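You operate a simulated robot arm through the tools that you are given. There is no shell and no other tool.

Carry out the task below with a simulated robot arm. There is one attempt and no reset: what you move stays moved.

JOB
Set the teal strap's rivet with the die of the same size.
Fine: fit the die in the table's pocket and lay the strap across it; slide the table in to press and out again after; the strap stays on the die; leave the press knob and the other straps and dies. Where these are worked on the way, their far stop is far enough and under half their travel is too little: press table.
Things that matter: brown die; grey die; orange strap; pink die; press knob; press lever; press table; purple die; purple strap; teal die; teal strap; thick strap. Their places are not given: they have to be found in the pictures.

It is judged by the outcome, as a careful person would: the job done as asked, and still so three seconds after it is handed in. It fails if anything else is knocked over, pushed out of place, dropped, spilled or broken.

ROBOT AND FRAMES
A 6-joint arm with a two-finger parallel gripper, fixed in place. Base frame: the origin is at the foot of the arm, x ahead of it, y to its left, z up. Lengths are in mm, angles in rad, forces in N, time in s.
With the tool pointing down near the work surface it reaches from about 180 to 840 mm from the base axis. Its first joint turns from -2.897 to 2.897 rad. Payload 3.91 kg.
Tool frame: the origin (TCP) lies between the finger pads and is the grasp point; the fingertips stand 30 mm ahead of it; z points along the fingers, y is the line along which they close. The gripper opens to 110 mm. The fingers are 20 mm wide and 10 mm thick; the gripper's body (48 by 112 mm) begins 55 mm behind the TCP.
Orientation is that of the tool frame in the base frame, as a unit quaternion [w, x, y, z]. With the fingers straight down and closing along the base's y, the tool's x points along the base's -x, its y along +y and its z along -z.

CONTROLS
- The arm moves only by the tool jog_arm. Its argument "steps" is a list that holds one entry, the list of rows, each a list of 7 numbers: the shift along the base's x, y, z in cm, then the turn, a rotation vector about the base's x, y, z in rad, then the finger opening in cm, from 0 to 11. In form: [[[x, y, z, rx, ry, rz, hand], ...]]. A call has 1 to 20 rows; each row shifts and turns the commanded pose from where the row before left it. Rows are played at 5 a second. More than 50 mm and 0.15 rad between two rows, or a gripper value outside its range, and nothing of the call is played. A pose out of reach is approached as far as the arm can. The call stops where the force on the tool passes 90 N (or 10 N more than at its start, if that is more) or the arm is blocked; 0.2 s more then pass. Each finger travels about 108 mm/s and halts on what it meets, pressing with about 43 N; the grip force reading is that of the motor and also rises with nothing between the fingers. The clock runs only during rows and for 0.2 s after the last one: add rows that do not move to give the fingers time. The reply holds the time, the measured pose of the TCP, the force on the tool along the base axes, the opening and the grip force, in the units named above and with some noise, with the torque about the TCP (base axes, N m) and any sound that the robot's microphone picked up.
- Cameras (640 x 400 px; columns grow to the right, rows downward): "scene" is fixed at [218.8, 498.8, 1494.8]; the picture's right is [-1.00, -0.02, 0.00], its down [-0.01, 0.41, -0.91] and it looks along [0.02, -0.91, -0.41] (base axes); focal length 353 px, centre (320, 200). "wrist" rides on the gripper at [77, 7, -115] in the tool frame; the picture's right is [-0.09, 1.00, 0.00], its down [-0.80, -0.07, -0.59] and it looks along [-0.59, -0.05, 0.80] (tool axes); focal length 270 px, centre (320, 200).
- snapshot(camera): a new picture of that camera. It takes no simulated time.
- slide_trunk(by): slides the trunk up (or, below 0, down) by that many mm; the arm rides with it, the base frame stays. It gives what a move gives, with no picture.
- probe_pixels(camera, pixels): for up to 12 pixels [column, row] of the newest picture of that camera ("zoom" is the newest enlarged one), the place [x, y, z] in the base frame of the surface seen there, good to about 2 mm. It takes no simulated time.
- close_up(camera, box): a new picture of the part [left, top, right, bottom] of that camera's present view, enlarged. It takes no simulated time.
- hand_in(): hands the job in; it is judged then, once.

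Leave the gripper open and the arm clear of the work at the hand-in unless told otherwise.

The tools are called as a command line: name --argument value ..., lists and objects as JSON in quotes. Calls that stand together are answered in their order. jog_arm: Moves the arm, as the interface text tells. Its arguments: {"type":"object","properties":{"steps":{"type":"array","items":{"type":"array","items":{"type":"array","items":{"type":"number"}}}}},"required":["steps"]} The other tools are called the same way: slide_trunk (by) slides the trunk up or down; snapshot (camera) takes a picture; probe_pixels (camera, pixels) gives the place of the surface under pixels of a picture; close_up (camera, box) takes an enlarged picture of a part of a camera's view; hand_in () hands the job in.

At the start:

```text
clock: 0.0
position: [205.2, -293.2, 1359.0]
tcp_rot: [0.0, 0.0, 1.0, 0.0]
contact_force: [-0.2, -0.3, 0.4]
ft_torque: [-0.03, -0.01, -0.02]
grip_width: 110.1
grasp_force: 0.1
trunk travel left (down, up): [-475.0, 65.0]
```

scene: 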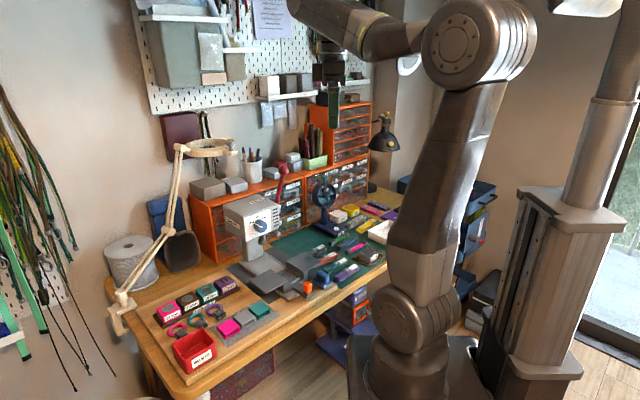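
wrist: 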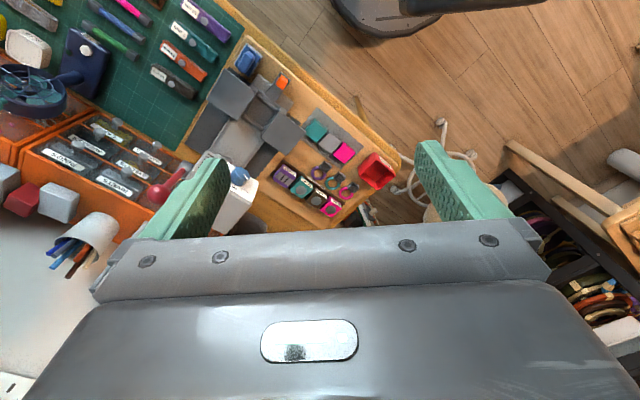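

I see a workbench with a small press, a board of colored dies and straps at the left. I'll enlarge the work area in both cameras.

close_up --camera "scene" --box '[120, 260, 320, 385]'

close_up --camera "wrist" --box '[190, 30, 410, 230]'

close_up --camera "scene" --box '[200, 170, 400, 300]'

```text
3.20 times, centred on (220, 322) of scene
```

zoom: 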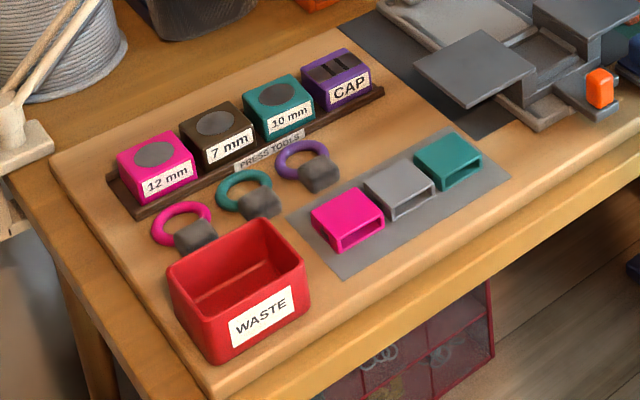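

```text
2.00 times, centred on (300, 130) of wrist
```

zoom: 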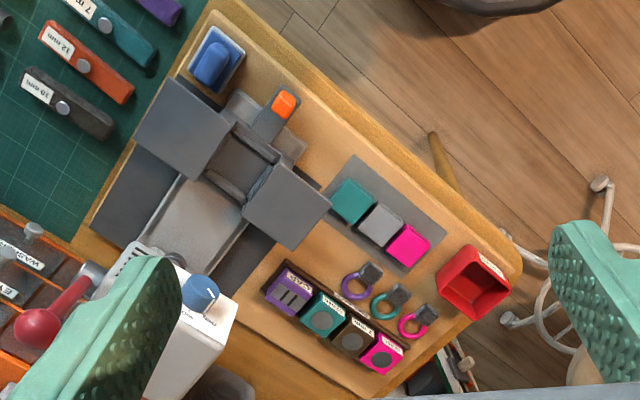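

```text
3.08 times, centred on (300, 235) of scene
```

zoom: 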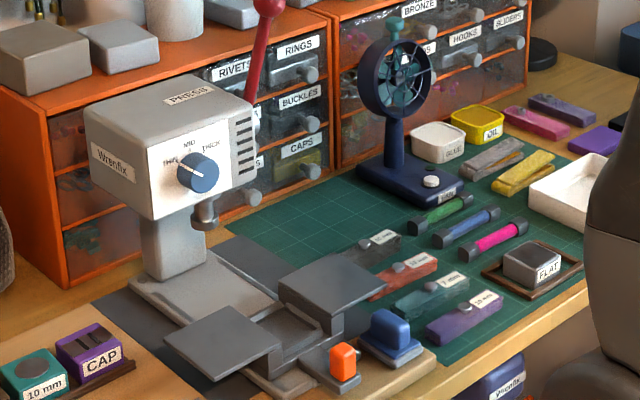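

Teal strap seems labelled "7 mm". I'll zoom in tighter on straps, press table and dies to check.

close_up --camera "scene" --box '[300, 235, 390, 295]'

close_up --camera "scene" --box '[240, 240, 350, 310]'

close_up --camera "wrist" --box '[140, 0, 260, 110]'

close_up --camera "scene" --box '[215, 180, 305, 245]'

```text
6.67 times, centred on (345, 265) of scene
```

zoom: 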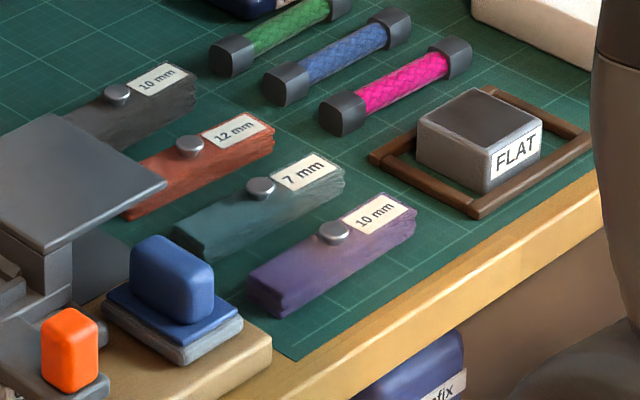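

```text
5.71 times, centred on (295, 275) of scene
```

zoom: 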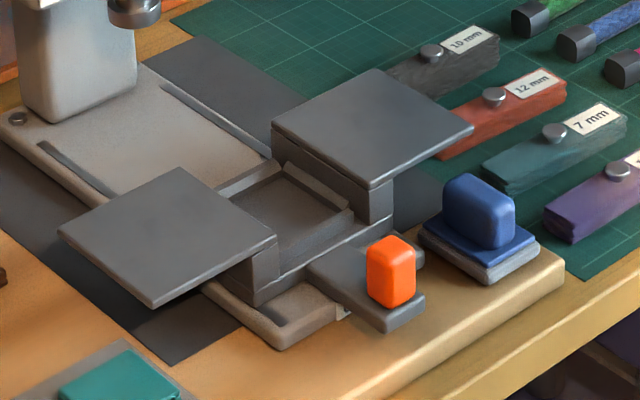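

```text
3.64 times, centred on (200, 55) of wrist
```

zoom: 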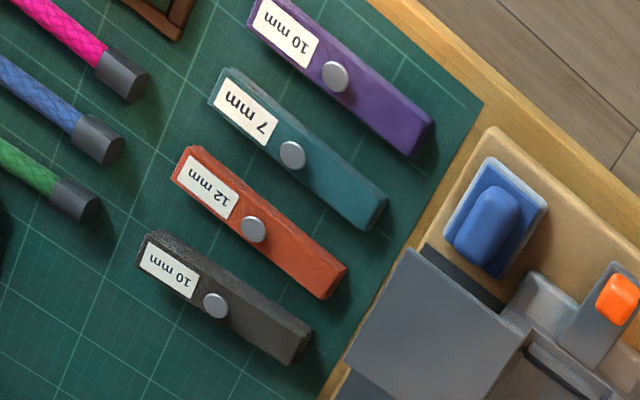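

```text
6.15 times, centred on (260, 212) of scene
```

zoom: 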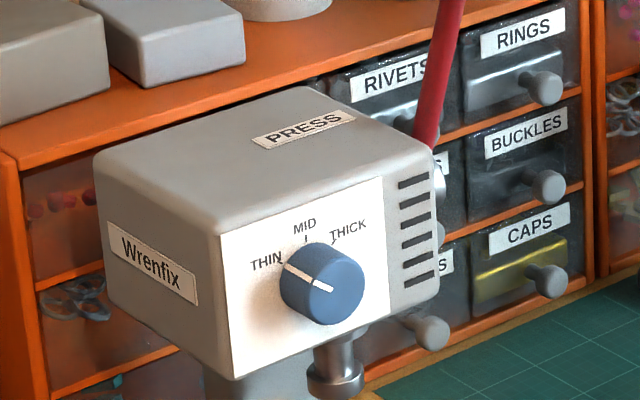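

Teal strap reads 7 mm, so the matching die is the brown one (7 mm), not the teal die (10 mm). Now I'll measure positions; first re-take the enlarged wrist view of table and dies.

close_up --camera "wrist" --box '[190, 30, 360, 150]'

```text
3.33 times, centred on (275, 90) of wrist
```

zoom: 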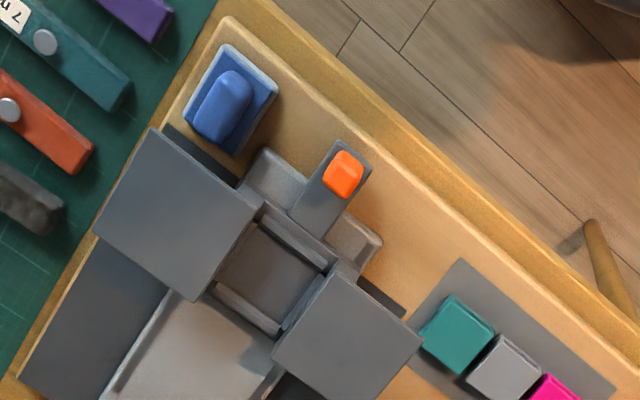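

probe_pixels --camera "zoom" --pixels '[[153, 130], [258, 207], [194, 297], [96, 232], [343, 270], [420, 344], [275, 355], [265, 265], [225, 252], [290, 308], [343, 172], [270, 235]]'

probe_pixels --camera "zoom" --pixels '[[310, 268], [245, 310], [295, 245], [322, 268], [220, 290], [275, 325], [325, 205], [275, 175], [360, 240], [180, 340], [220, 100], [230, 60]]'

```text
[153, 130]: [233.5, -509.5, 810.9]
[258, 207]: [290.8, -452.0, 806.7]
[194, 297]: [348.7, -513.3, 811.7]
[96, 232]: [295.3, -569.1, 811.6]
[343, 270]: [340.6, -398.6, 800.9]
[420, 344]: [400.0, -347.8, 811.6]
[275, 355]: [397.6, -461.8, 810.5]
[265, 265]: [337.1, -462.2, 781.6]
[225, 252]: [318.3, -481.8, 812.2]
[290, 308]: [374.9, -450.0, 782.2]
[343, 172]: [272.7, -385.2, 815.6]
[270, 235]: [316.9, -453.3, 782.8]
```

```text
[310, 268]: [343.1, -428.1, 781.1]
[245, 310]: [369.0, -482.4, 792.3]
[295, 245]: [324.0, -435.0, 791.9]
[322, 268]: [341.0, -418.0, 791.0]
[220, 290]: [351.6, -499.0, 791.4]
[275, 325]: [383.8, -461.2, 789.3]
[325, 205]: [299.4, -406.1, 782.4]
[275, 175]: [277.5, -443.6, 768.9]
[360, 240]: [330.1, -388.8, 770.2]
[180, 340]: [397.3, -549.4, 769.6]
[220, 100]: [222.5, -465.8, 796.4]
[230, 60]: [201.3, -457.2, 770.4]
```

close_up --camera "wrist" --box '[260, 100, 410, 230]'

```text
3.08 times, centred on (335, 165) of wrist
```

zoom: 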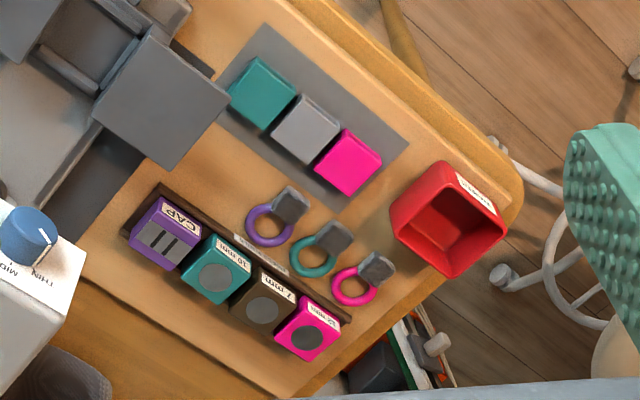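

probe_pixels --camera "zoom" --pixels '[[262, 310], [258, 272], [296, 295], [262, 325], [233, 306], [216, 278], [305, 335], [278, 282], [160, 240], [150, 195], [300, 375], [345, 318]]'

close_up --camera "scene" --box '[150, 265, 250, 335]'

```text
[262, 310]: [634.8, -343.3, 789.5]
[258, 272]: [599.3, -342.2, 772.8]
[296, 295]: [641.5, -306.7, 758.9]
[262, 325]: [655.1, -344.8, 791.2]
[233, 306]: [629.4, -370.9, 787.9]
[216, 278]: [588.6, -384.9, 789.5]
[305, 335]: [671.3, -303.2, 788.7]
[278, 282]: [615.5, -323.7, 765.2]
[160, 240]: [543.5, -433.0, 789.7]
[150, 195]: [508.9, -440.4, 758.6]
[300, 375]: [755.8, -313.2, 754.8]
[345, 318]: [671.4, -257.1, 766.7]
```

```text
5.71 times, centred on (200, 300) of scene
```

zoom: 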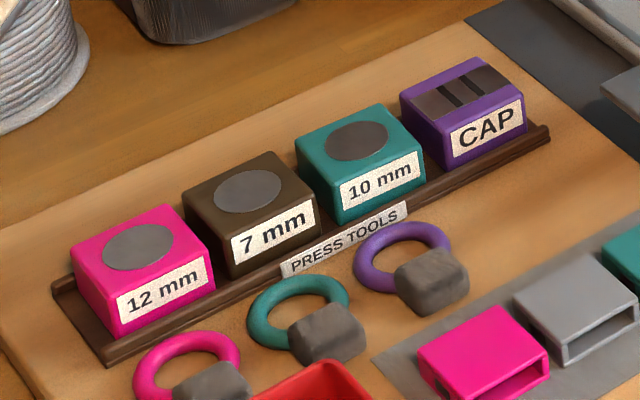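

probe_pixels --camera "zoom" --pixels '[[248, 191], [187, 190], [260, 156], [315, 200], [232, 238], [232, 272], [185, 222], [318, 232], [275, 255], [80, 262], [155, 250], [362, 142]]'

probe_pixels --camera "zoom" --pixels '[[182, 207], [215, 230], [300, 165], [275, 235], [297, 146], [300, 170], [327, 190], [120, 335], [60, 290], [250, 300], [40, 230], [545, 130]]'

```text
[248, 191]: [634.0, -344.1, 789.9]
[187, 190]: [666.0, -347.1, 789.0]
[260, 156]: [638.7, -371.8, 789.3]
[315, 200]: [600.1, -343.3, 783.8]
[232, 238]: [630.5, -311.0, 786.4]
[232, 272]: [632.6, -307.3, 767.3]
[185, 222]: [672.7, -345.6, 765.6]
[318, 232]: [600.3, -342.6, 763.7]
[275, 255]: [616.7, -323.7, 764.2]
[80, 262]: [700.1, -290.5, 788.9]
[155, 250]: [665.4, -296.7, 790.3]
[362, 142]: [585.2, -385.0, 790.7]
```

```text
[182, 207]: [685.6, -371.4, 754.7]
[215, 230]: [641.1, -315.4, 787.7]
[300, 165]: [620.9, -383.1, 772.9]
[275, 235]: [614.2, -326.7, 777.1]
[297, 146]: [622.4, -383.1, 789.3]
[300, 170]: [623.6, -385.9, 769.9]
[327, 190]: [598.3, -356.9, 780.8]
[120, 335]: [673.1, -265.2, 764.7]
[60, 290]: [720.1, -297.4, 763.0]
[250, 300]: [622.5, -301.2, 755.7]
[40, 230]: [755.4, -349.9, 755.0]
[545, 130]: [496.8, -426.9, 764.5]
```

probe_pixels --camera "scene" --pixels '[[205, 150], [178, 175], [168, 230], [125, 290], [250, 205], [262, 225], [283, 170], [225, 205], [278, 215], [255, 240], [325, 190], [130, 270]]'

probe_pixels --camera "scene" --pixels '[[345, 270], [355, 262], [384, 262], [375, 232], [200, 350], [342, 285], [330, 225], [208, 147], [285, 235], [305, 290], [382, 130], [230, 148]]'

```text
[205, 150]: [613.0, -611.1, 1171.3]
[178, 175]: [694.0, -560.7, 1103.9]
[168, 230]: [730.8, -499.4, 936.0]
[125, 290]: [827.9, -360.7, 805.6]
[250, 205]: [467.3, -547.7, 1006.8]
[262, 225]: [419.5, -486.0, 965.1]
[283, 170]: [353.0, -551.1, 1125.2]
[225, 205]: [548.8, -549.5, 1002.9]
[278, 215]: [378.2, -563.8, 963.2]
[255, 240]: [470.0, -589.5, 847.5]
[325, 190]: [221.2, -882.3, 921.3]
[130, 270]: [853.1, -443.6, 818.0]
```

```text
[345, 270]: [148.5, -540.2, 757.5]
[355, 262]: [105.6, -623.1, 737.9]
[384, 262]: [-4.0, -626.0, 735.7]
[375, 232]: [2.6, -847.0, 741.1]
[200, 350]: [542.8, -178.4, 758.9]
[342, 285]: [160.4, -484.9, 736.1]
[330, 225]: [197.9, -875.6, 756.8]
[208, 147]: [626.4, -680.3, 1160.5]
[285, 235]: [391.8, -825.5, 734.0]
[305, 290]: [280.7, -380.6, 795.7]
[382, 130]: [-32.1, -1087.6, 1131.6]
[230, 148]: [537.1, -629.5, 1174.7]
```

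Teal strap = 7 mm → brown die (centre about (634, -344), top z≈790). I'll swing the tool towards the dies at a safe height, turning it by about +0.76 rad so the fingers close across the die row.

jog_arm --steps '[[[3.4, -0.3, -2.6, 0, 0, 0.0633, 9], [3.4, -0.3, -2.6, 0, 0, 0.0633, 9], [3.4, -0.3, -2.6, 0, 0, 0.0633, 9], [3.4, -0.3, -2.6, 0, 0, 0.0633, 9], [3.4, -0.3, -2.6, 0, 0, 0.0633, 9], [3.4, -0.3, -2.6, 0, 0, 0.0633, 9], [3.4, -0.3, -2.6, 0, 0, 0.0633, 9], [3.4, -0.3, -2.6, 0, 0, 0.0633, 9]]]'

```text
clock: 1.8
position: [482.0, -319.0, 1149.5]
tcp_rot: [-0.002, -0.251, 0.968, 0.001]
contact_force: [0.0, 0.0, -0.2]
ft_torque: [0.0, 0.02, -0.02]
grip_width: 90.2
grasp_force: 0.0
trunk travel left (down, up): [-475.0, 65.0]
```

The arm follows well. I'll continue to above the brown die and look.

jog_arm --steps '[[[3.5, -0.6, -2.6, 0, 0, 0.0633, 9], [3.5, -0.6, -2.6, 0, 0, 0.0633, 9], [3.5, -0.6, -2.6, 0, 0, 0.0633, 9], [3.5, -0.6, -2.6, 0, 0, 0.0633, 9]]]'

snapshot --camera "wrist"

snapshot --camera "scene"

```text
clock: 2.8
position: [618.5, -342.2, 1044.7]
tcp_rot: [-0.001, -0.371, 0.929, 0.0]
contact_force: [0.2, -0.3, -0.1]
ft_torque: [-0.05, 0.01, 0.0]
grip_width: 89.8
grasp_force: 0.1
trunk travel left (down, up): [-475.0, 65.0]
```

```text
taken
```

wrist: 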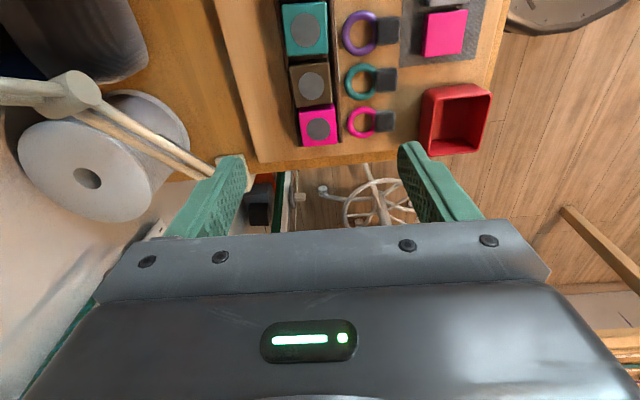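

```text
taken
```

scene: 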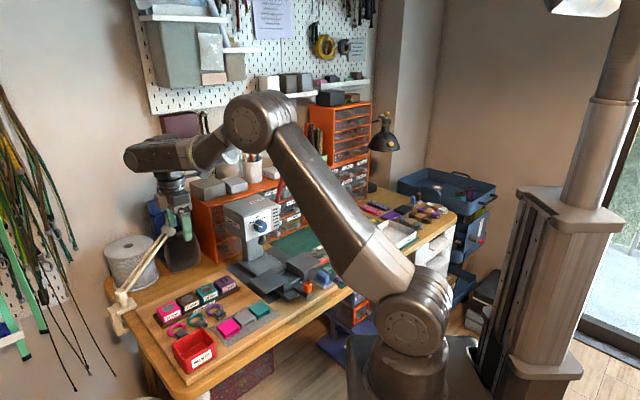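

I see the brown die near wrist pixel (310, 85). I'll enlarge it and measure the corners.

close_up --camera "wrist" --box '[250, 0, 410, 100]'

```text
4.00 times, centred on (330, 50) of wrist
```

zoom: 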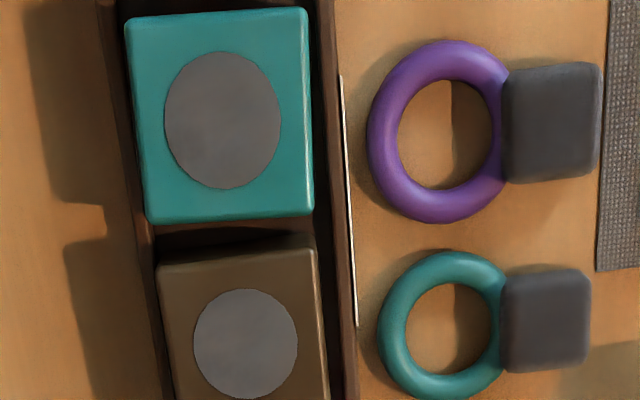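

close_up --camera "wrist" --box '[270, 50, 366, 110]'

```text
6.67 times, centred on (318, 80) of wrist
```

zoom: 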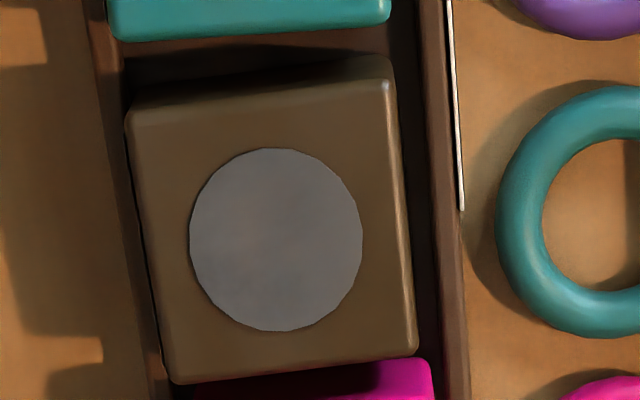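

probe_pixels --camera "zoom" --pixels '[[130, 115], [380, 85], [410, 350], [180, 378], [276, 240], [145, 245], [392, 220], [255, 98], [295, 362], [170, 60], [415, 200], [430, 200]]'

probe_pixels --camera "zoom" --pixels '[[119, 240], [110, 240], [425, 345], [240, 10], [430, 375], [300, 395], [250, 60], [405, 300], [155, 310], [135, 180], [385, 150], [300, 15]]'

```text
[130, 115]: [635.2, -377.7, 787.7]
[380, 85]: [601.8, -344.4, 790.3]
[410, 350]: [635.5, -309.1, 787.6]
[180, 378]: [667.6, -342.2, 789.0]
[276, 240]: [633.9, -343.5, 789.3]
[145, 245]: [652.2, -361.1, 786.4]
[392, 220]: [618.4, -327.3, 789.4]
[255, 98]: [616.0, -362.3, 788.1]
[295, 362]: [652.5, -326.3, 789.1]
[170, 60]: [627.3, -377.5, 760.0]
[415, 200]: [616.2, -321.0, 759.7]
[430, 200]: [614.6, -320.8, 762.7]
```

```text
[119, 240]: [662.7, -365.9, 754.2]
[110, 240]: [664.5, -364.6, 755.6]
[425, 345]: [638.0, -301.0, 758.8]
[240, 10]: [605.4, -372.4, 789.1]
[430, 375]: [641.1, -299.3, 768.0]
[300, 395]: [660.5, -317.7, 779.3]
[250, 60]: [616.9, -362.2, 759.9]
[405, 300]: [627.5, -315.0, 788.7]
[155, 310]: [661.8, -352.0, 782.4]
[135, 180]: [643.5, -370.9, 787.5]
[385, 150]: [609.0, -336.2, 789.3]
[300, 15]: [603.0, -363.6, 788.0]
```

Brown die: centre ≈ (634.9, -343.4), side ≈ 49 mm, top z 789, bottom z 760. I'll centre over it, narrow the opening to 66 mm, and descend partway, then look.

jog_arm --steps '[[[0.82, -0.06, -2.5, 0, 0, 0.0175, 6.8], [0.82, -0.06, -2.5, 0, 0, 0.0175, 6.8], [0, 0, -4, 0, 0, 0, 6.8], [0, 0, -4, 0, 0, 0, 6.8], [0, 0, -4, 0, 0, 0, 6.8]]]'

snapshot --camera "wrist"

snapshot --camera "scene"

```text
clock: 4.0
position: [633.6, -342.7, 875.4]
tcp_rot: [0.001, -0.387, 0.922, 0.0]
contact_force: [-0.6, -0.5, -0.3]
ft_torque: [-0.01, 0.01, -0.01]
grip_width: 68.1
grasp_force: 0.1
trunk travel left (down, up): [-475.0, 65.0]
```

```text
taken
```

wrist: 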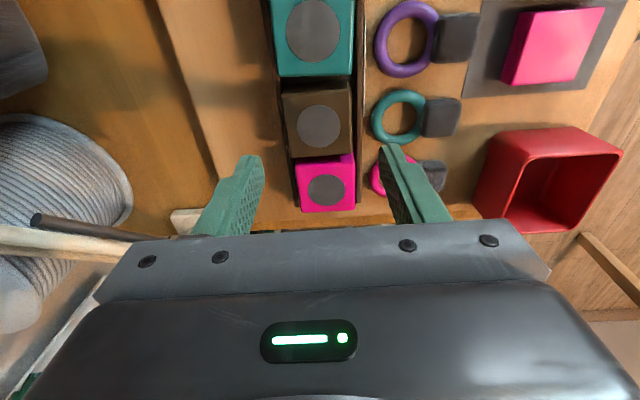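

```text
taken
```

scene: 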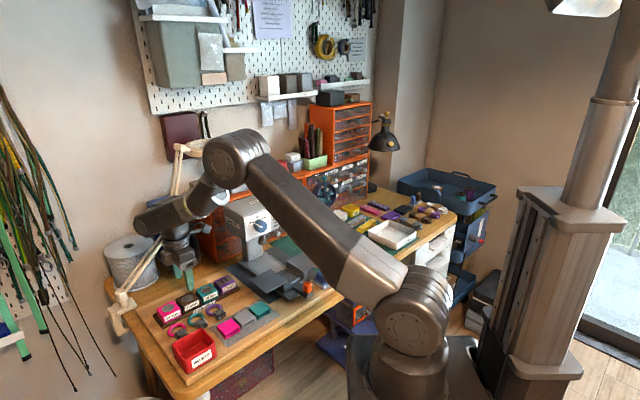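

Before going lower I check how near the elbow and upper arm are to the press, lever and lamp.

probe_pixels --camera "scene" --pixels '[[232, 155], [215, 150], [250, 185], [300, 200], [205, 200], [148, 222], [185, 148], [282, 190], [290, 180], [265, 200]]'

close_up --camera "scene" --box '[100, 120, 320, 280]'

```text
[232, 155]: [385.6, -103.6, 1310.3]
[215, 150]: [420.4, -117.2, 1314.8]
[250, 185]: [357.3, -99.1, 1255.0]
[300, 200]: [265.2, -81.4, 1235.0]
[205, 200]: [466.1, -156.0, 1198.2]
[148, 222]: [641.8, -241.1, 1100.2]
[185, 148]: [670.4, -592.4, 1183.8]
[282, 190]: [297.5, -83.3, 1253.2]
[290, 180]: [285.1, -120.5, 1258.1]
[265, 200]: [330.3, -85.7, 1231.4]
```

```text
2.50 times, centred on (210, 200) of scene
```

zoom: 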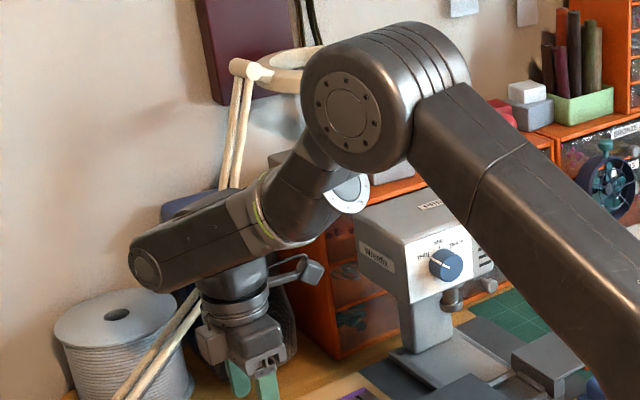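

The elbow is high and clear (z ≈ 1300). Fingers straddle the brown die in the wrist view. I descend to TCP z ≈ 803 (tips 773, above tray lip at 765) before closing.

jog_arm --steps '[[[0.1, -0.06, -2.5, 0, 0, 0, 6.8], [0, 0, -2.5, 0, 0, 0, 6.8], [0, 0, -1.2, 0, 0, 0, 6.8], [0, 0, -1.0, 0, 0, 0, 6.8], [0, 0, 0, 0, 0, 0, 6.8]]]'

snapshot --camera "wrist"

close_up --camera "scene" --box '[150, 240, 260, 330]'

```text
clock: 5.2
position: [634.1, -341.8, 804.2]
tcp_rot: [0.0, -0.387, 0.922, 0.0]
contact_force: [-0.6, 0.2, -0.2]
ft_torque: [0.03, 0.0, 0.0]
grip_width: 68.3
grasp_force: 0.0
trunk travel left (down, up): [-475.0, 65.0]
```

```text
taken
```

wrist: 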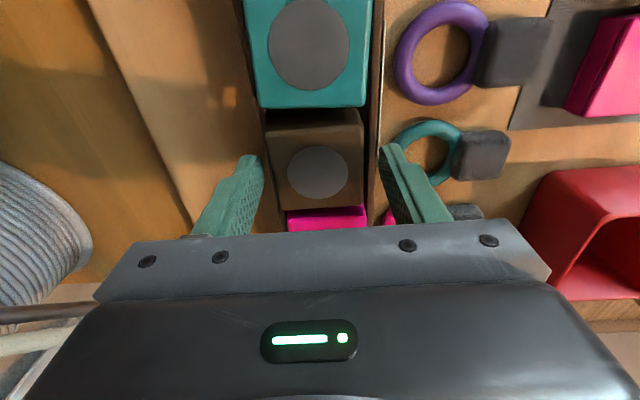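

```text
4.44 times, centred on (205, 285) of scene
```

zoom: 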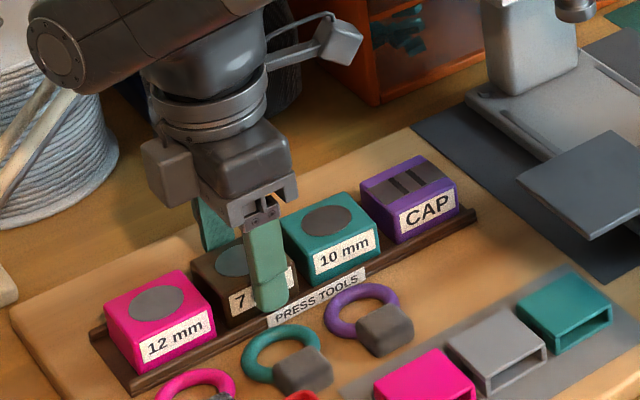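

Fingers straddle the brown die (label face and back face). I close the gripper now.

jog_arm --steps '[[[0, 0, 0, 0, 0, 0, 5.4], [0, 0, 0, 0, 0, 0, 4.6], [0, 0, 0, 0, 0, 0, 4.0], [0, 0, 0, 0, 0, 0, 4.0], [0, 0, 0, 0, 0, 0, 4.0]]]'

```text
clock: 6.4
position: [634.0, -342.0, 804.8]
tcp_rot: [0.0, -0.387, 0.922, 0.0]
contact_force: [0.4, -0.6, -0.4]
ft_torque: [0.0, -0.04, 0.01]
grip_width: 51.2
grasp_force: 42.7
trunk travel left (down, up): [-475.0, 65.0]
```

Gripped at 51 mm with 43 N. I lift the die straight up.

jog_arm --steps '[[[0, 0, 1, 0, 0, 0, 4.0], [0, 0, 2, 0, 0, 0, 4.0], [0, 0, 3, 0, 0, 0, 4.0], [0, 0, 4, 0, 0, 0, 4.0], [0, 0, 4, 0, 0, 0, 4.0]]]'

snapshot --camera "wrist"

close_up --camera "scene" --box '[140, 180, 320, 320]'

```text
clock: 7.6
position: [634.9, -342.6, 946.3]
tcp_rot: [-0.001, -0.387, 0.922, 0.0]
contact_force: [0.1, -0.3, -1.4]
ft_torque: [-0.03, -0.02, 0.0]
grip_width: 51.1
grasp_force: 43.1
trunk travel left (down, up): [-475.0, 65.0]
```

```text
taken
```

wrist: 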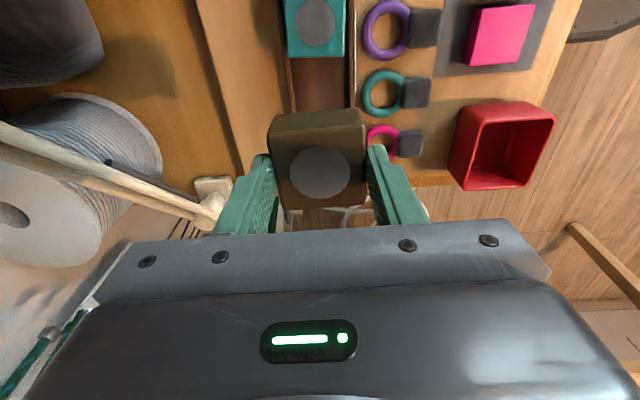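

```text
2.86 times, centred on (230, 250) of scene
```

zoom: 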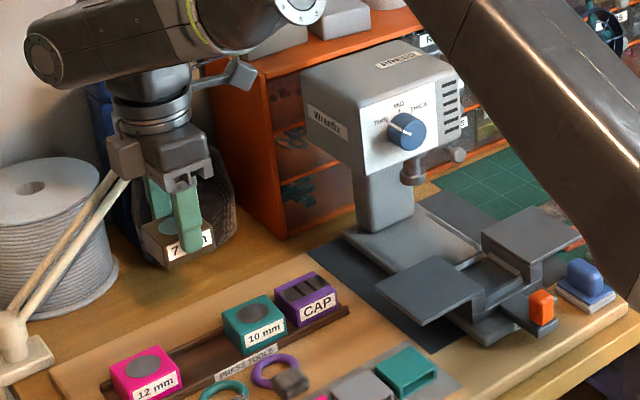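

probe_pixels --camera "zoom" --pixels '[[368, 168], [368, 115], [458, 138], [413, 172], [413, 181], [402, 130], [310, 140], [358, 182], [405, 210], [368, 225], [395, 245], [460, 90]]'

probe_pixels --camera "zoom" --pixels '[[413, 163], [405, 178], [420, 176], [413, 185], [403, 122], [408, 148], [422, 130], [390, 130], [457, 155], [340, 235], [475, 325], [500, 345]]'

```text
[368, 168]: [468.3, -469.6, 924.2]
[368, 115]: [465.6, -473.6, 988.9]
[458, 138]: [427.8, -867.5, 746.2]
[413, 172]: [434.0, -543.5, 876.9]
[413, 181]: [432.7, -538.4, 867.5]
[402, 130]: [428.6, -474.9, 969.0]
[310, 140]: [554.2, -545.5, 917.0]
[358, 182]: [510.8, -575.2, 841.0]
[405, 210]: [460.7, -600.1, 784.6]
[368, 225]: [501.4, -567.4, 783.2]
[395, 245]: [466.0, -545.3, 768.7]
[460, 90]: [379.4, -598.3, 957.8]
```

```text
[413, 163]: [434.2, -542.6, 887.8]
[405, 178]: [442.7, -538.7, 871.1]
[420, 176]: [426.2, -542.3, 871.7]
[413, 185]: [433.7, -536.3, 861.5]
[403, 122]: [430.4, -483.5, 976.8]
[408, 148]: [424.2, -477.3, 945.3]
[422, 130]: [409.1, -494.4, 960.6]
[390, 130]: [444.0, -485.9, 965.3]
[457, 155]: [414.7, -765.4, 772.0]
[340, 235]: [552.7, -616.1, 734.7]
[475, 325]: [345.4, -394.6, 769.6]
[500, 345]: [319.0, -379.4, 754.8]
```

Press head: front face, knob front at (429, -475), punch at about (434, -545, 861). To keep clear of the knob I go around in front of the press: first pull back away from the board, then sideways toward the table at the same height.

jog_arm --steps '[[[-3.4, 3.37, 0, 0, 0, 0, 4.0], [-3.4, 3.37, 0, 0, 0, 0, 4.0], [-3.4, 3.37, 0, 0, 0, 0, 4.0], [-3.4, 3.37, 0, 0, 0, 0, 4.0], [-2.62, -3.19, 0, 0, 0, 0, 4.0], [-2.62, -3.19, 0, 0, 0, 0, 4.0], [-2.62, -3.19, 0, 0, 0, 0, 4.0], [-2.62, -3.19, 0, 0, 0, 0, 4.0], [-2.62, -3.19, 0, 0, 0, 0, 4.0], [0, 0, 0, 0, 0, 0, 4.0]]]'

snapshot --camera "wrist"

snapshot --camera "scene"

```text
clock: 9.8
position: [367.1, -365.3, 944.8]
tcp_rot: [0.001, -0.387, 0.922, 0.0]
contact_force: [-0.3, -1.0, -2.4]
ft_torque: [0.01, 0.0, -0.06]
grip_width: 51.5
grasp_force: 42.7
trunk travel left (down, up): [-475.0, 65.0]
```

```text
taken
```

wrist: 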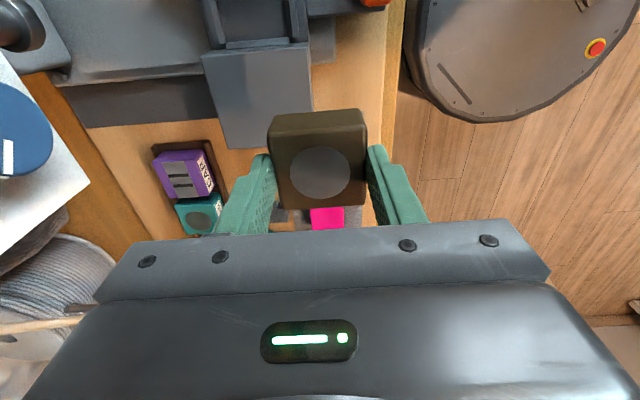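

```text
taken
```

scene: 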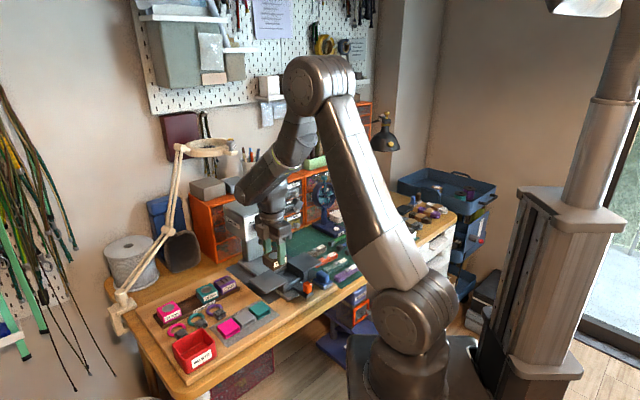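

I raise and shift a little so the pocket is visible to the wrist camera (not hidden by the held die).

jog_arm --steps '[[[-1.56, -1.71, 4, 0, 0, 0, 4.0], [-1.56, -1.71, 4, 0, 0, 0, 4.0], [0, 0, 0, 0, 0, 0, 4.0]]]'

close_up --camera "wrist" --box '[170, 0, 390, 140]'

```text
clock: 10.6
position: [338.1, -399.9, 1023.8]
tcp_rot: [0.0, -0.388, 0.922, -0.001]
contact_force: [-0.7, -0.7, -0.9]
ft_torque: [-0.01, 0.03, -0.03]
grip_width: 51.2
grasp_force: 43.5
trunk travel left (down, up): [-475.0, 65.0]
```

```text
2.86 times, centred on (280, 70) of wrist
```

zoom: 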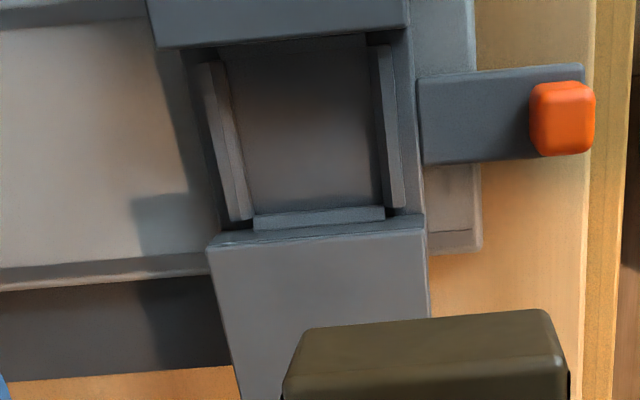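

probe_pixels --camera "zoom" --pixels '[[250, 208], [382, 203], [230, 65], [365, 45], [310, 130], [240, 218], [222, 150], [392, 120], [320, 218], [320, 212], [236, 140], [378, 120]]'

probe_pixels --camera "zoom" --pixels '[[229, 215], [204, 70], [386, 60], [402, 205], [212, 240], [420, 220], [300, 234], [300, 45], [300, 28], [410, 120], [560, 118], [500, 118]]'

```text
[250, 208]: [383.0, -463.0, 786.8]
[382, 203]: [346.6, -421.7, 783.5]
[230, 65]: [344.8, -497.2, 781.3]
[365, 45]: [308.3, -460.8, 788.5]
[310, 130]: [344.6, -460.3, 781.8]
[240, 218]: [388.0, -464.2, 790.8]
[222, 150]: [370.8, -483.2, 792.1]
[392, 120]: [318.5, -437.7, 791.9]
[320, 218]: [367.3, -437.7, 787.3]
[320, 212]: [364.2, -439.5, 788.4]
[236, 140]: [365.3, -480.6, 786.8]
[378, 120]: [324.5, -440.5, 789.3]
```

```text
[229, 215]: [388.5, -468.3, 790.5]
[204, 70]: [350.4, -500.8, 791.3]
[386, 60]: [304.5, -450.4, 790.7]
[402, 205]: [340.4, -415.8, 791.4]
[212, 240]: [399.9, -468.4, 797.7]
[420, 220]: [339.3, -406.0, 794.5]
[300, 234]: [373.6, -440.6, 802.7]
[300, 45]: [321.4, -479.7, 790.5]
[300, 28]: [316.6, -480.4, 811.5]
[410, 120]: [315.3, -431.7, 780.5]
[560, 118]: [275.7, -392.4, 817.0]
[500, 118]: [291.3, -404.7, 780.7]
```

Pocket centre computes to ≈ (345.4, -459.9), floor z 781.5, walls to 791.5, at about 45°. Now I measure the held die relative to the TCP.

close_up --camera "wrist" --box '[240, 90, 400, 240]'

```text
2.67 times, centred on (320, 165) of wrist
```

zoom: 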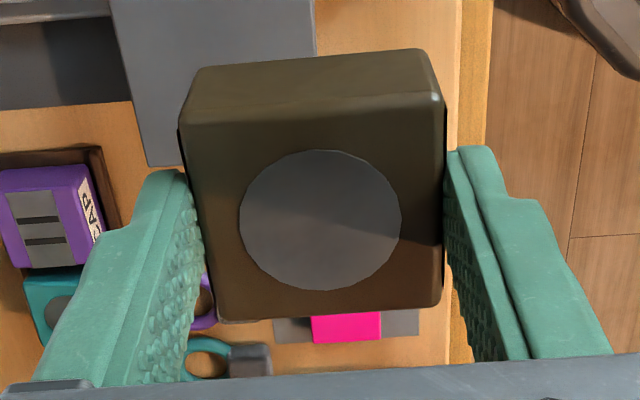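

probe_pixels --camera "zoom" --pixels '[[188, 128], [436, 98], [436, 298], [218, 315], [320, 218], [195, 220], [438, 200], [310, 110], [325, 305], [320, 90], [205, 75], [425, 55]]'

```text
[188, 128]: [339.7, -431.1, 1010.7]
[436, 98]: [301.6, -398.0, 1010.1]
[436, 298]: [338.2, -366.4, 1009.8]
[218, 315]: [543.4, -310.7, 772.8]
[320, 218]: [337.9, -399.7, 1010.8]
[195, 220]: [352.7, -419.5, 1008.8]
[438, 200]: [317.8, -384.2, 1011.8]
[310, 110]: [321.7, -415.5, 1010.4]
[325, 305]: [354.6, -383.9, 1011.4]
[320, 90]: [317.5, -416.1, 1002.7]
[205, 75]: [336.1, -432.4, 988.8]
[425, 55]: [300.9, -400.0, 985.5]
```

The die sits centred on the TCP (circle centre (337.9, -399.7)). I go down in front of the pocket to z ≈ 870, then slide over the pocket.

jog_arm --steps '[[[-1.32, -1.31, -2.5, 0, 0, -0.005, 4.0], [-1.32, -1.31, -2.5, 0, 0, -0.005, 4.0], [0, 0, -4, 0, 0, 0, 4.0], [0, 0, -4, 0, 0, 0, 4.0], [0, 0, -2.4, 0, 0, 0, 4.0], [1.1, -1.1, 0, 0, 0, 0, 4.0], [1.1, -1.1, 0, 0, 0, 0, 4.0], [1.17, -1.17, 0, 0, 0, 0, 4.0], [0, 0, 0, 0, 0, 0, 4.0], [0, 0, 0, 0, 0, 0, 4.0]]]'

snapshot --camera "wrist"

close_up --camera "scene" --box '[210, 200, 340, 300]'

```text
clock: 12.8
position: [345.2, -462.3, 870.9]
tcp_rot: [-0.001, -0.383, 0.924, 0.0]
contact_force: [-0.1, 0.8, -1.7]
ft_torque: [-0.01, -0.01, -0.01]
grip_width: 51.3
grasp_force: 42.5
trunk travel left (down, up): [-475.0, 65.0]
```

```text
taken
```

wrist: 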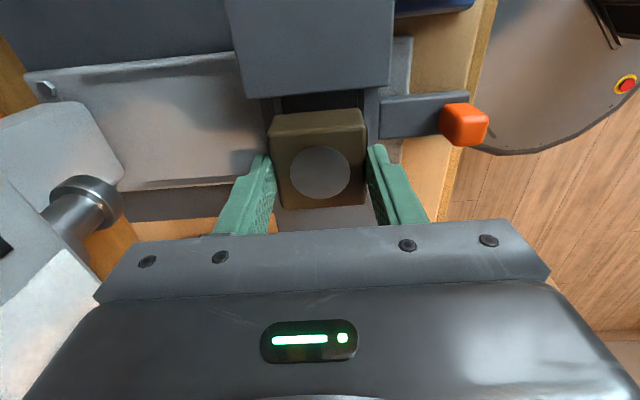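

```text
4.00 times, centred on (275, 250) of scene
```

zoom: 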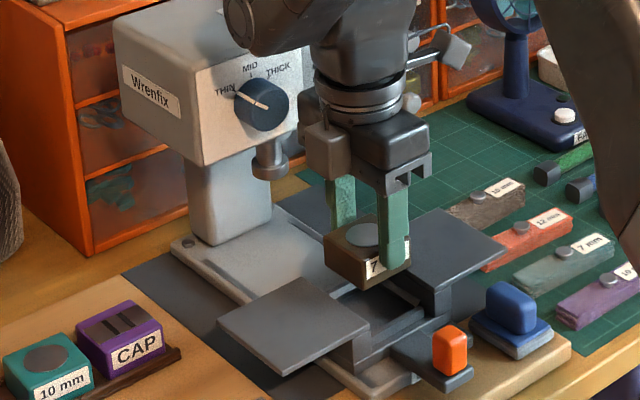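

I repeat a still row to average the pose reading before lowering.

jog_arm --steps '[[[0, 0, 0, 0, 0, 0, 4.0]]]'

close_up --camera "wrist" --box '[220, 70, 420, 230]'

```text
clock: 13.2
position: [345.6, -461.5, 870.0]
tcp_rot: [0.0, -0.383, 0.924, -0.001]
contact_force: [-0.1, -0.5, -1.0]
ft_torque: [-0.04, 0.0, 0.02]
grip_width: 51.4
grasp_force: 42.6
trunk travel left (down, up): [-475.0, 65.0]
```

```text
2.50 times, centred on (320, 150) of wrist
```

zoom: 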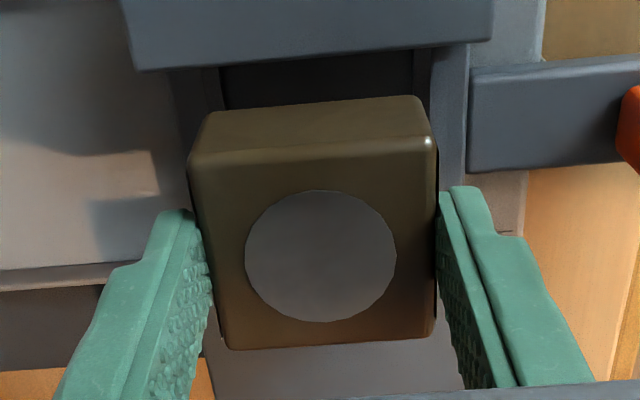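

probe_pixels --camera "zoom" --pixels '[[321, 256], [210, 90], [218, 90], [420, 70], [428, 70], [440, 100], [410, 70], [228, 90], [300, 80], [300, 66], [140, 70], [488, 38]]'

```text
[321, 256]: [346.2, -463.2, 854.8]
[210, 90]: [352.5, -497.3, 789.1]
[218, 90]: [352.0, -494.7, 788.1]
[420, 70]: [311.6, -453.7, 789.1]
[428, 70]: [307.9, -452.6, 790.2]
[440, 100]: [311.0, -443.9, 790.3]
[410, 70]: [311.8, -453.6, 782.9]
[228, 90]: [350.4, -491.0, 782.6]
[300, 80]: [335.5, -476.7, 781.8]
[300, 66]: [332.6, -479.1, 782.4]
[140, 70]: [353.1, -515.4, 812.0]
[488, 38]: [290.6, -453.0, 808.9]
```

Small correction of (-0.3, +2.2) mm, then lower slowly: die bottom should reach the walls (z 791) at TCP ≈ 835 and the floor at ≈ 825.

jog_arm --steps '[[[-0.03, 0.22, -1.0, 0, 0, 0, 4.0], [0, 0, -1.2, 0, 0, 0, 4.0], [0, 0, -1.0, 0, 0, 0, 4.0], [0, 0, -0.3, 0, 0, 0, 4.0], [0, 0, -0.3, 0, 0, 0, 4.0], [0, 0, 0, 0, 0, 0, 4.0]]]'

snapshot --camera "wrist"

```text
clock: 14.6
position: [345.5, -460.4, 833.0]
tcp_rot: [0.001, -0.383, 0.924, 0.0]
contact_force: [-0.1, -0.7, -1.8]
ft_torque: [-0.04, -0.03, 0.0]
grip_width: 51.3
grasp_force: 43.5
trunk travel left (down, up): [-475.0, 65.0]
```

```text
taken
```

wrist: 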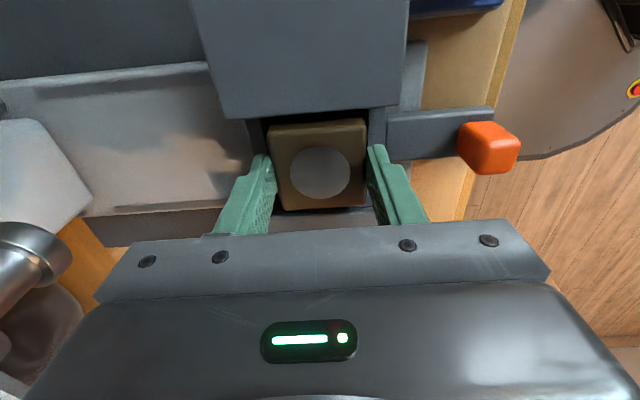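

No contact yet at z 833 with the die already between the walls. I continue down in 2 mm steps.

jog_arm --steps '[[[0, 0, -0.2, 0, 0, 0, 4.0], [0, 0, -0.2, 0, 0, 0, 4.0], [0, 0, -0.15, 0, 0, 0, 4.0], [0, 0, 0, 0, 0, 0, 4.0]]]'

```text
clock: 15.6
position: [346.8, -460.6, 827.9]
tcp_rot: [0.001, -0.382, 0.924, 0.0]
contact_force: [13.6, 1.6, 5.7]
ft_torque: [0.37, -0.49, -0.08]
grip_width: 51.5
grasp_force: 42.7
trunk travel left (down, up): [-475.0, 65.0]
```

A light side force of +13.6 N along x: the die is touching the chamfer on its -x side. I shift +1.5 mm in x and continue lowering gently.

jog_arm --steps '[[[0.15, 0.02, 0, 0, 0, 0, 4.0], [0, 0, -0.1, 0, 0, 0, 4.0], [0, 0, 0, 0, 0, 0, 4.0]]]'

```text
clock: 16.4
position: [346.9, -459.1, 828.4]
tcp_rot: [0.0, -0.382, 0.924, -0.002]
contact_force: [9.7, -6.2, 22.5]
ft_torque: [0.18, -0.12, 0.06]
grip_width: 51.0
grasp_force: 42.7
trunk travel left (down, up): [-475.0, 65.0]
```

Now 22 N up and ~11 N inward push. I shift 1 mm inwards (+0.7, -0.7) and see if it settles.

jog_arm --steps '[[[0.08, -0.08, 0, 0, 0, 0, 4.0], [0, 0, 0, 0, 0, 0, 4.0]]]'

close_up --camera "wrist" --box '[220, 70, 420, 230]'

close_up --camera "scene" --box '[240, 230, 330, 300]'

```text
clock: 17.0
position: [346.6, -460.1, 828.5]
tcp_rot: [0.0, -0.383, 0.924, -0.002]
contact_force: [4.4, -7.8, 28.7]
ft_torque: [-0.19, -0.07, 0.05]
grip_width: 51.5
grasp_force: 42.7
trunk travel left (down, up): [-475.0, 65.0]
```

```text
2.50 times, centred on (320, 150) of wrist
```

zoom: 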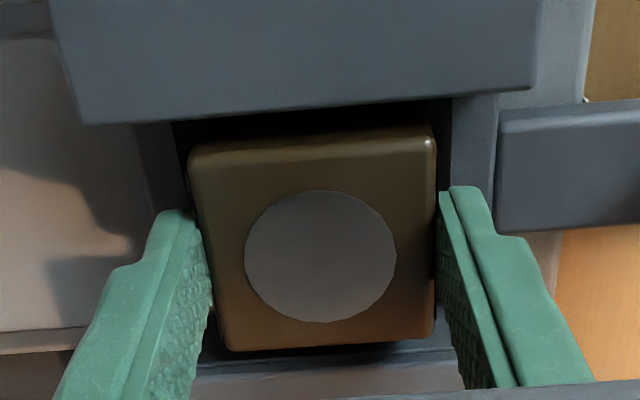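

```text
5.71 times, centred on (285, 265) of scene
```

zoom: 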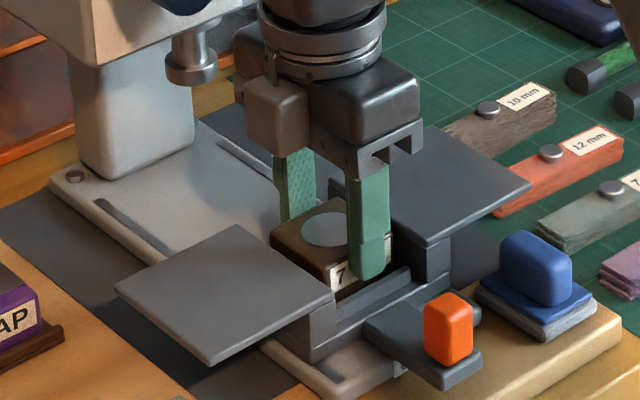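

probe_pixels --camera "zoom" --pixels '[[322, 230], [285, 240], [240, 270], [420, 195], [335, 300], [350, 318], [300, 268], [420, 272]]'

close_up --camera "wrist" --box '[220, 70, 420, 230]'

```text
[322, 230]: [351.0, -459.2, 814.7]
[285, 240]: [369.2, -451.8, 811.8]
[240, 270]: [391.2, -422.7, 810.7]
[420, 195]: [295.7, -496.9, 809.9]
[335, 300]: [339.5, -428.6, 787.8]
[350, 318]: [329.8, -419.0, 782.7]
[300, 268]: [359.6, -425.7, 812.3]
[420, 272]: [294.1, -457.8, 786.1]
```

```text
2.50 times, centred on (320, 150) of wrist
```

zoom: 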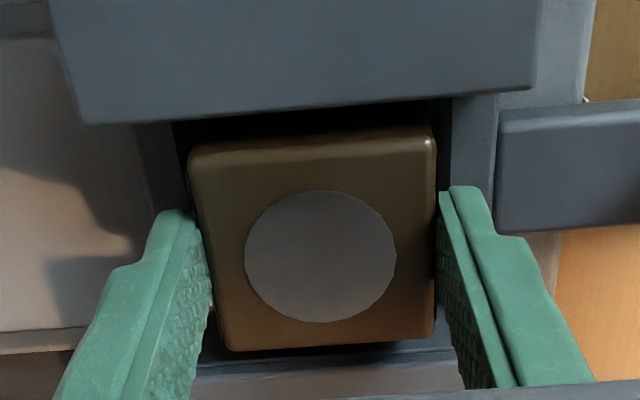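

probe_pixels --camera "zoom" --pixels '[[320, 256], [215, 180], [410, 170], [410, 310], [235, 320], [300, 60], [320, 300], [270, 230], [370, 230], [320, 200]]'

```text
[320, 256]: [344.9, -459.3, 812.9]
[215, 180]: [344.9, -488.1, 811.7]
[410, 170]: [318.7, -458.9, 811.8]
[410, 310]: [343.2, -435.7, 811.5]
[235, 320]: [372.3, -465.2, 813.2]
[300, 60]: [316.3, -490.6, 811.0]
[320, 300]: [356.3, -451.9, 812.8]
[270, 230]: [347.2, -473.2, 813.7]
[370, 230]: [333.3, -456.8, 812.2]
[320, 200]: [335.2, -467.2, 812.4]
```

jog_arm --steps '[[[0.06, -0.04, 0, 0, 0, 0, 4.0], [0, 0, 0, 0, 0, 0, 4.0], [0, 0, -0.05, 0, 0, 0, 4.0], [0, 0, 0, 0, 0, 0, 4.0]]]'

```text
clock: 18.0
position: [345.7, -460.6, 828.2]
tcp_rot: [0.001, -0.383, 0.924, -0.002]
contact_force: [0.5, -9.9, 38.9]
ft_torque: [-0.31, 0.11, 0.01]
grip_width: 51.6
grasp_force: 43.1
trunk travel left (down, up): [-475.0, 65.0]
```

z no longer changes while the vertical force grows, so the die rests in the pocket. I relax the preload by 1.5 mm and open the fingers, then check the seating.

jog_arm --steps '[[[-0.03, 0.03, 0.15, 0, 0, 0, 4.0], [0, 0, 0, 0, 0, 0, 5.6], [0, 0, 0, 0, 0, 0, 6.6], [0, 0, 0, 0, 0, 0, 6.8], [0, 0, 0, 0, 0, 0, 6.8]]]'

close_up --camera "wrist" --box '[220, 70, 420, 230]'

```text
clock: 19.2
position: [346.3, -460.8, 828.1]
tcp_rot: [-0.001, -0.383, 0.924, 0.0]
contact_force: [-0.4, -0.1, 0.6]
ft_torque: [0.02, 0.01, 0.01]
grip_width: 68.1
grasp_force: 0.0
trunk travel left (down, up): [-475.0, 65.0]
```

```text
2.50 times, centred on (320, 150) of wrist
```

zoom: 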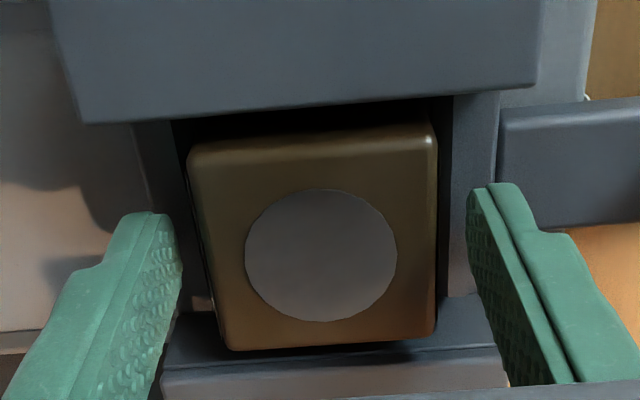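

Released cleanly. I lift straight up, back off in front of the press, and inspect the seating.

jog_arm --steps '[[[0, 0, 1.5, 0, 0, 0, 6.8], [0, 0, 2.5, 0, 0, 0, 6.8], [-1.5, 1.5, 3, 0, 0, 0, 6.8], [-2, 2, 3, 0, 0, 0, 6.8], [1.4, 1.4, 3, 0, 0, 0, 6.8], [1.4, 1.4, 3, 0, 0, 0, 6.8], [0, 0, 2, 0, 0, 0, 6.8]]]'

close_up --camera "wrist" --box '[170, 0, 390, 140]'

close_up --camera "scene" --box '[240, 230, 330, 300]'

```text
clock: 20.8
position: [340.7, -395.8, 1008.2]
tcp_rot: [0.0, -0.383, 0.924, 0.0]
contact_force: [-1.0, 0.2, -0.5]
ft_torque: [0.02, 0.02, 0.0]
grip_width: 67.8
grasp_force: 0.1
trunk travel left (down, up): [-475.0, 65.0]
```

```text
2.86 times, centred on (280, 70) of wrist
```

zoom: 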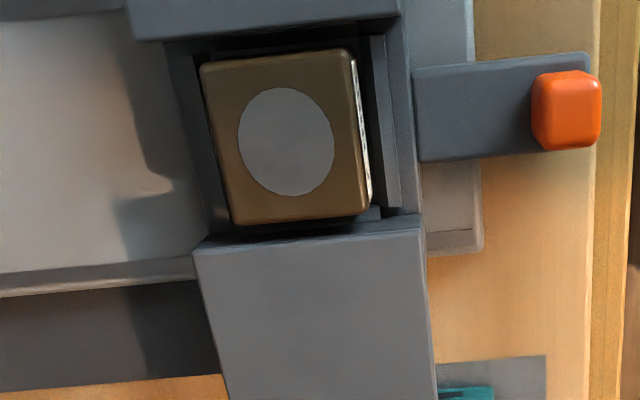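

```text
5.71 times, centred on (285, 265) of scene
```

zoom: 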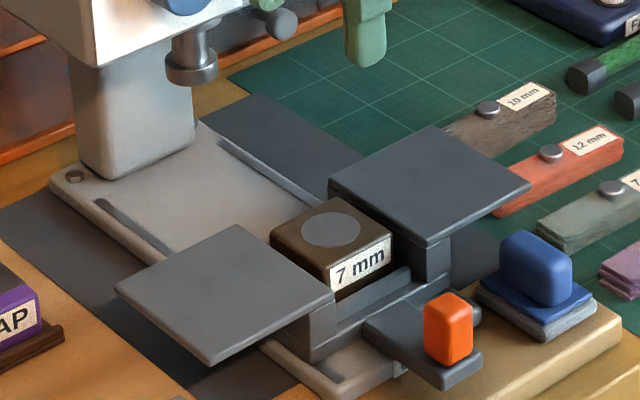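

probe_pixels --camera "zoom" --pixels '[[330, 230], [300, 222], [350, 240], [285, 250], [380, 245], [320, 275], [220, 265], [420, 180], [345, 262], [360, 280], [300, 262], [410, 270]]'

close_up --camera "wrist" --box '[220, 10, 320, 90]'

```text
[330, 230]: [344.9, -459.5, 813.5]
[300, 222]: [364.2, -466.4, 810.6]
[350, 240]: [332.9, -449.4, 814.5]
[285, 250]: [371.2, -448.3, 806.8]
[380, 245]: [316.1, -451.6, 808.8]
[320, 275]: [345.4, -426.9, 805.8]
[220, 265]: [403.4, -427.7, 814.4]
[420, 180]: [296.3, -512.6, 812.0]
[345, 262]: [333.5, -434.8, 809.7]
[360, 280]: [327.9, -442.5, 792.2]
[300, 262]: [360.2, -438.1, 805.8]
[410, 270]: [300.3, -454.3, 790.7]
```

```text
5.00 times, centred on (270, 50) of wrist
```

zoom: 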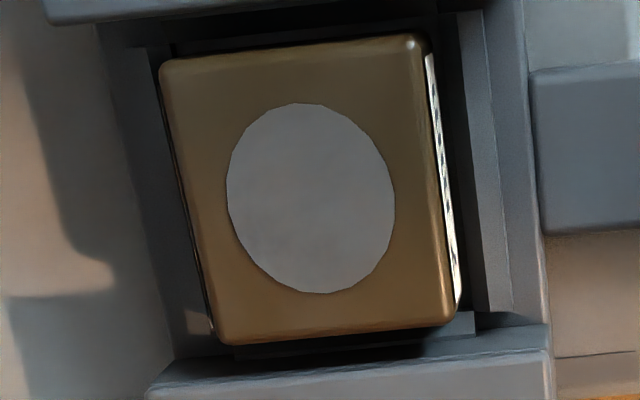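

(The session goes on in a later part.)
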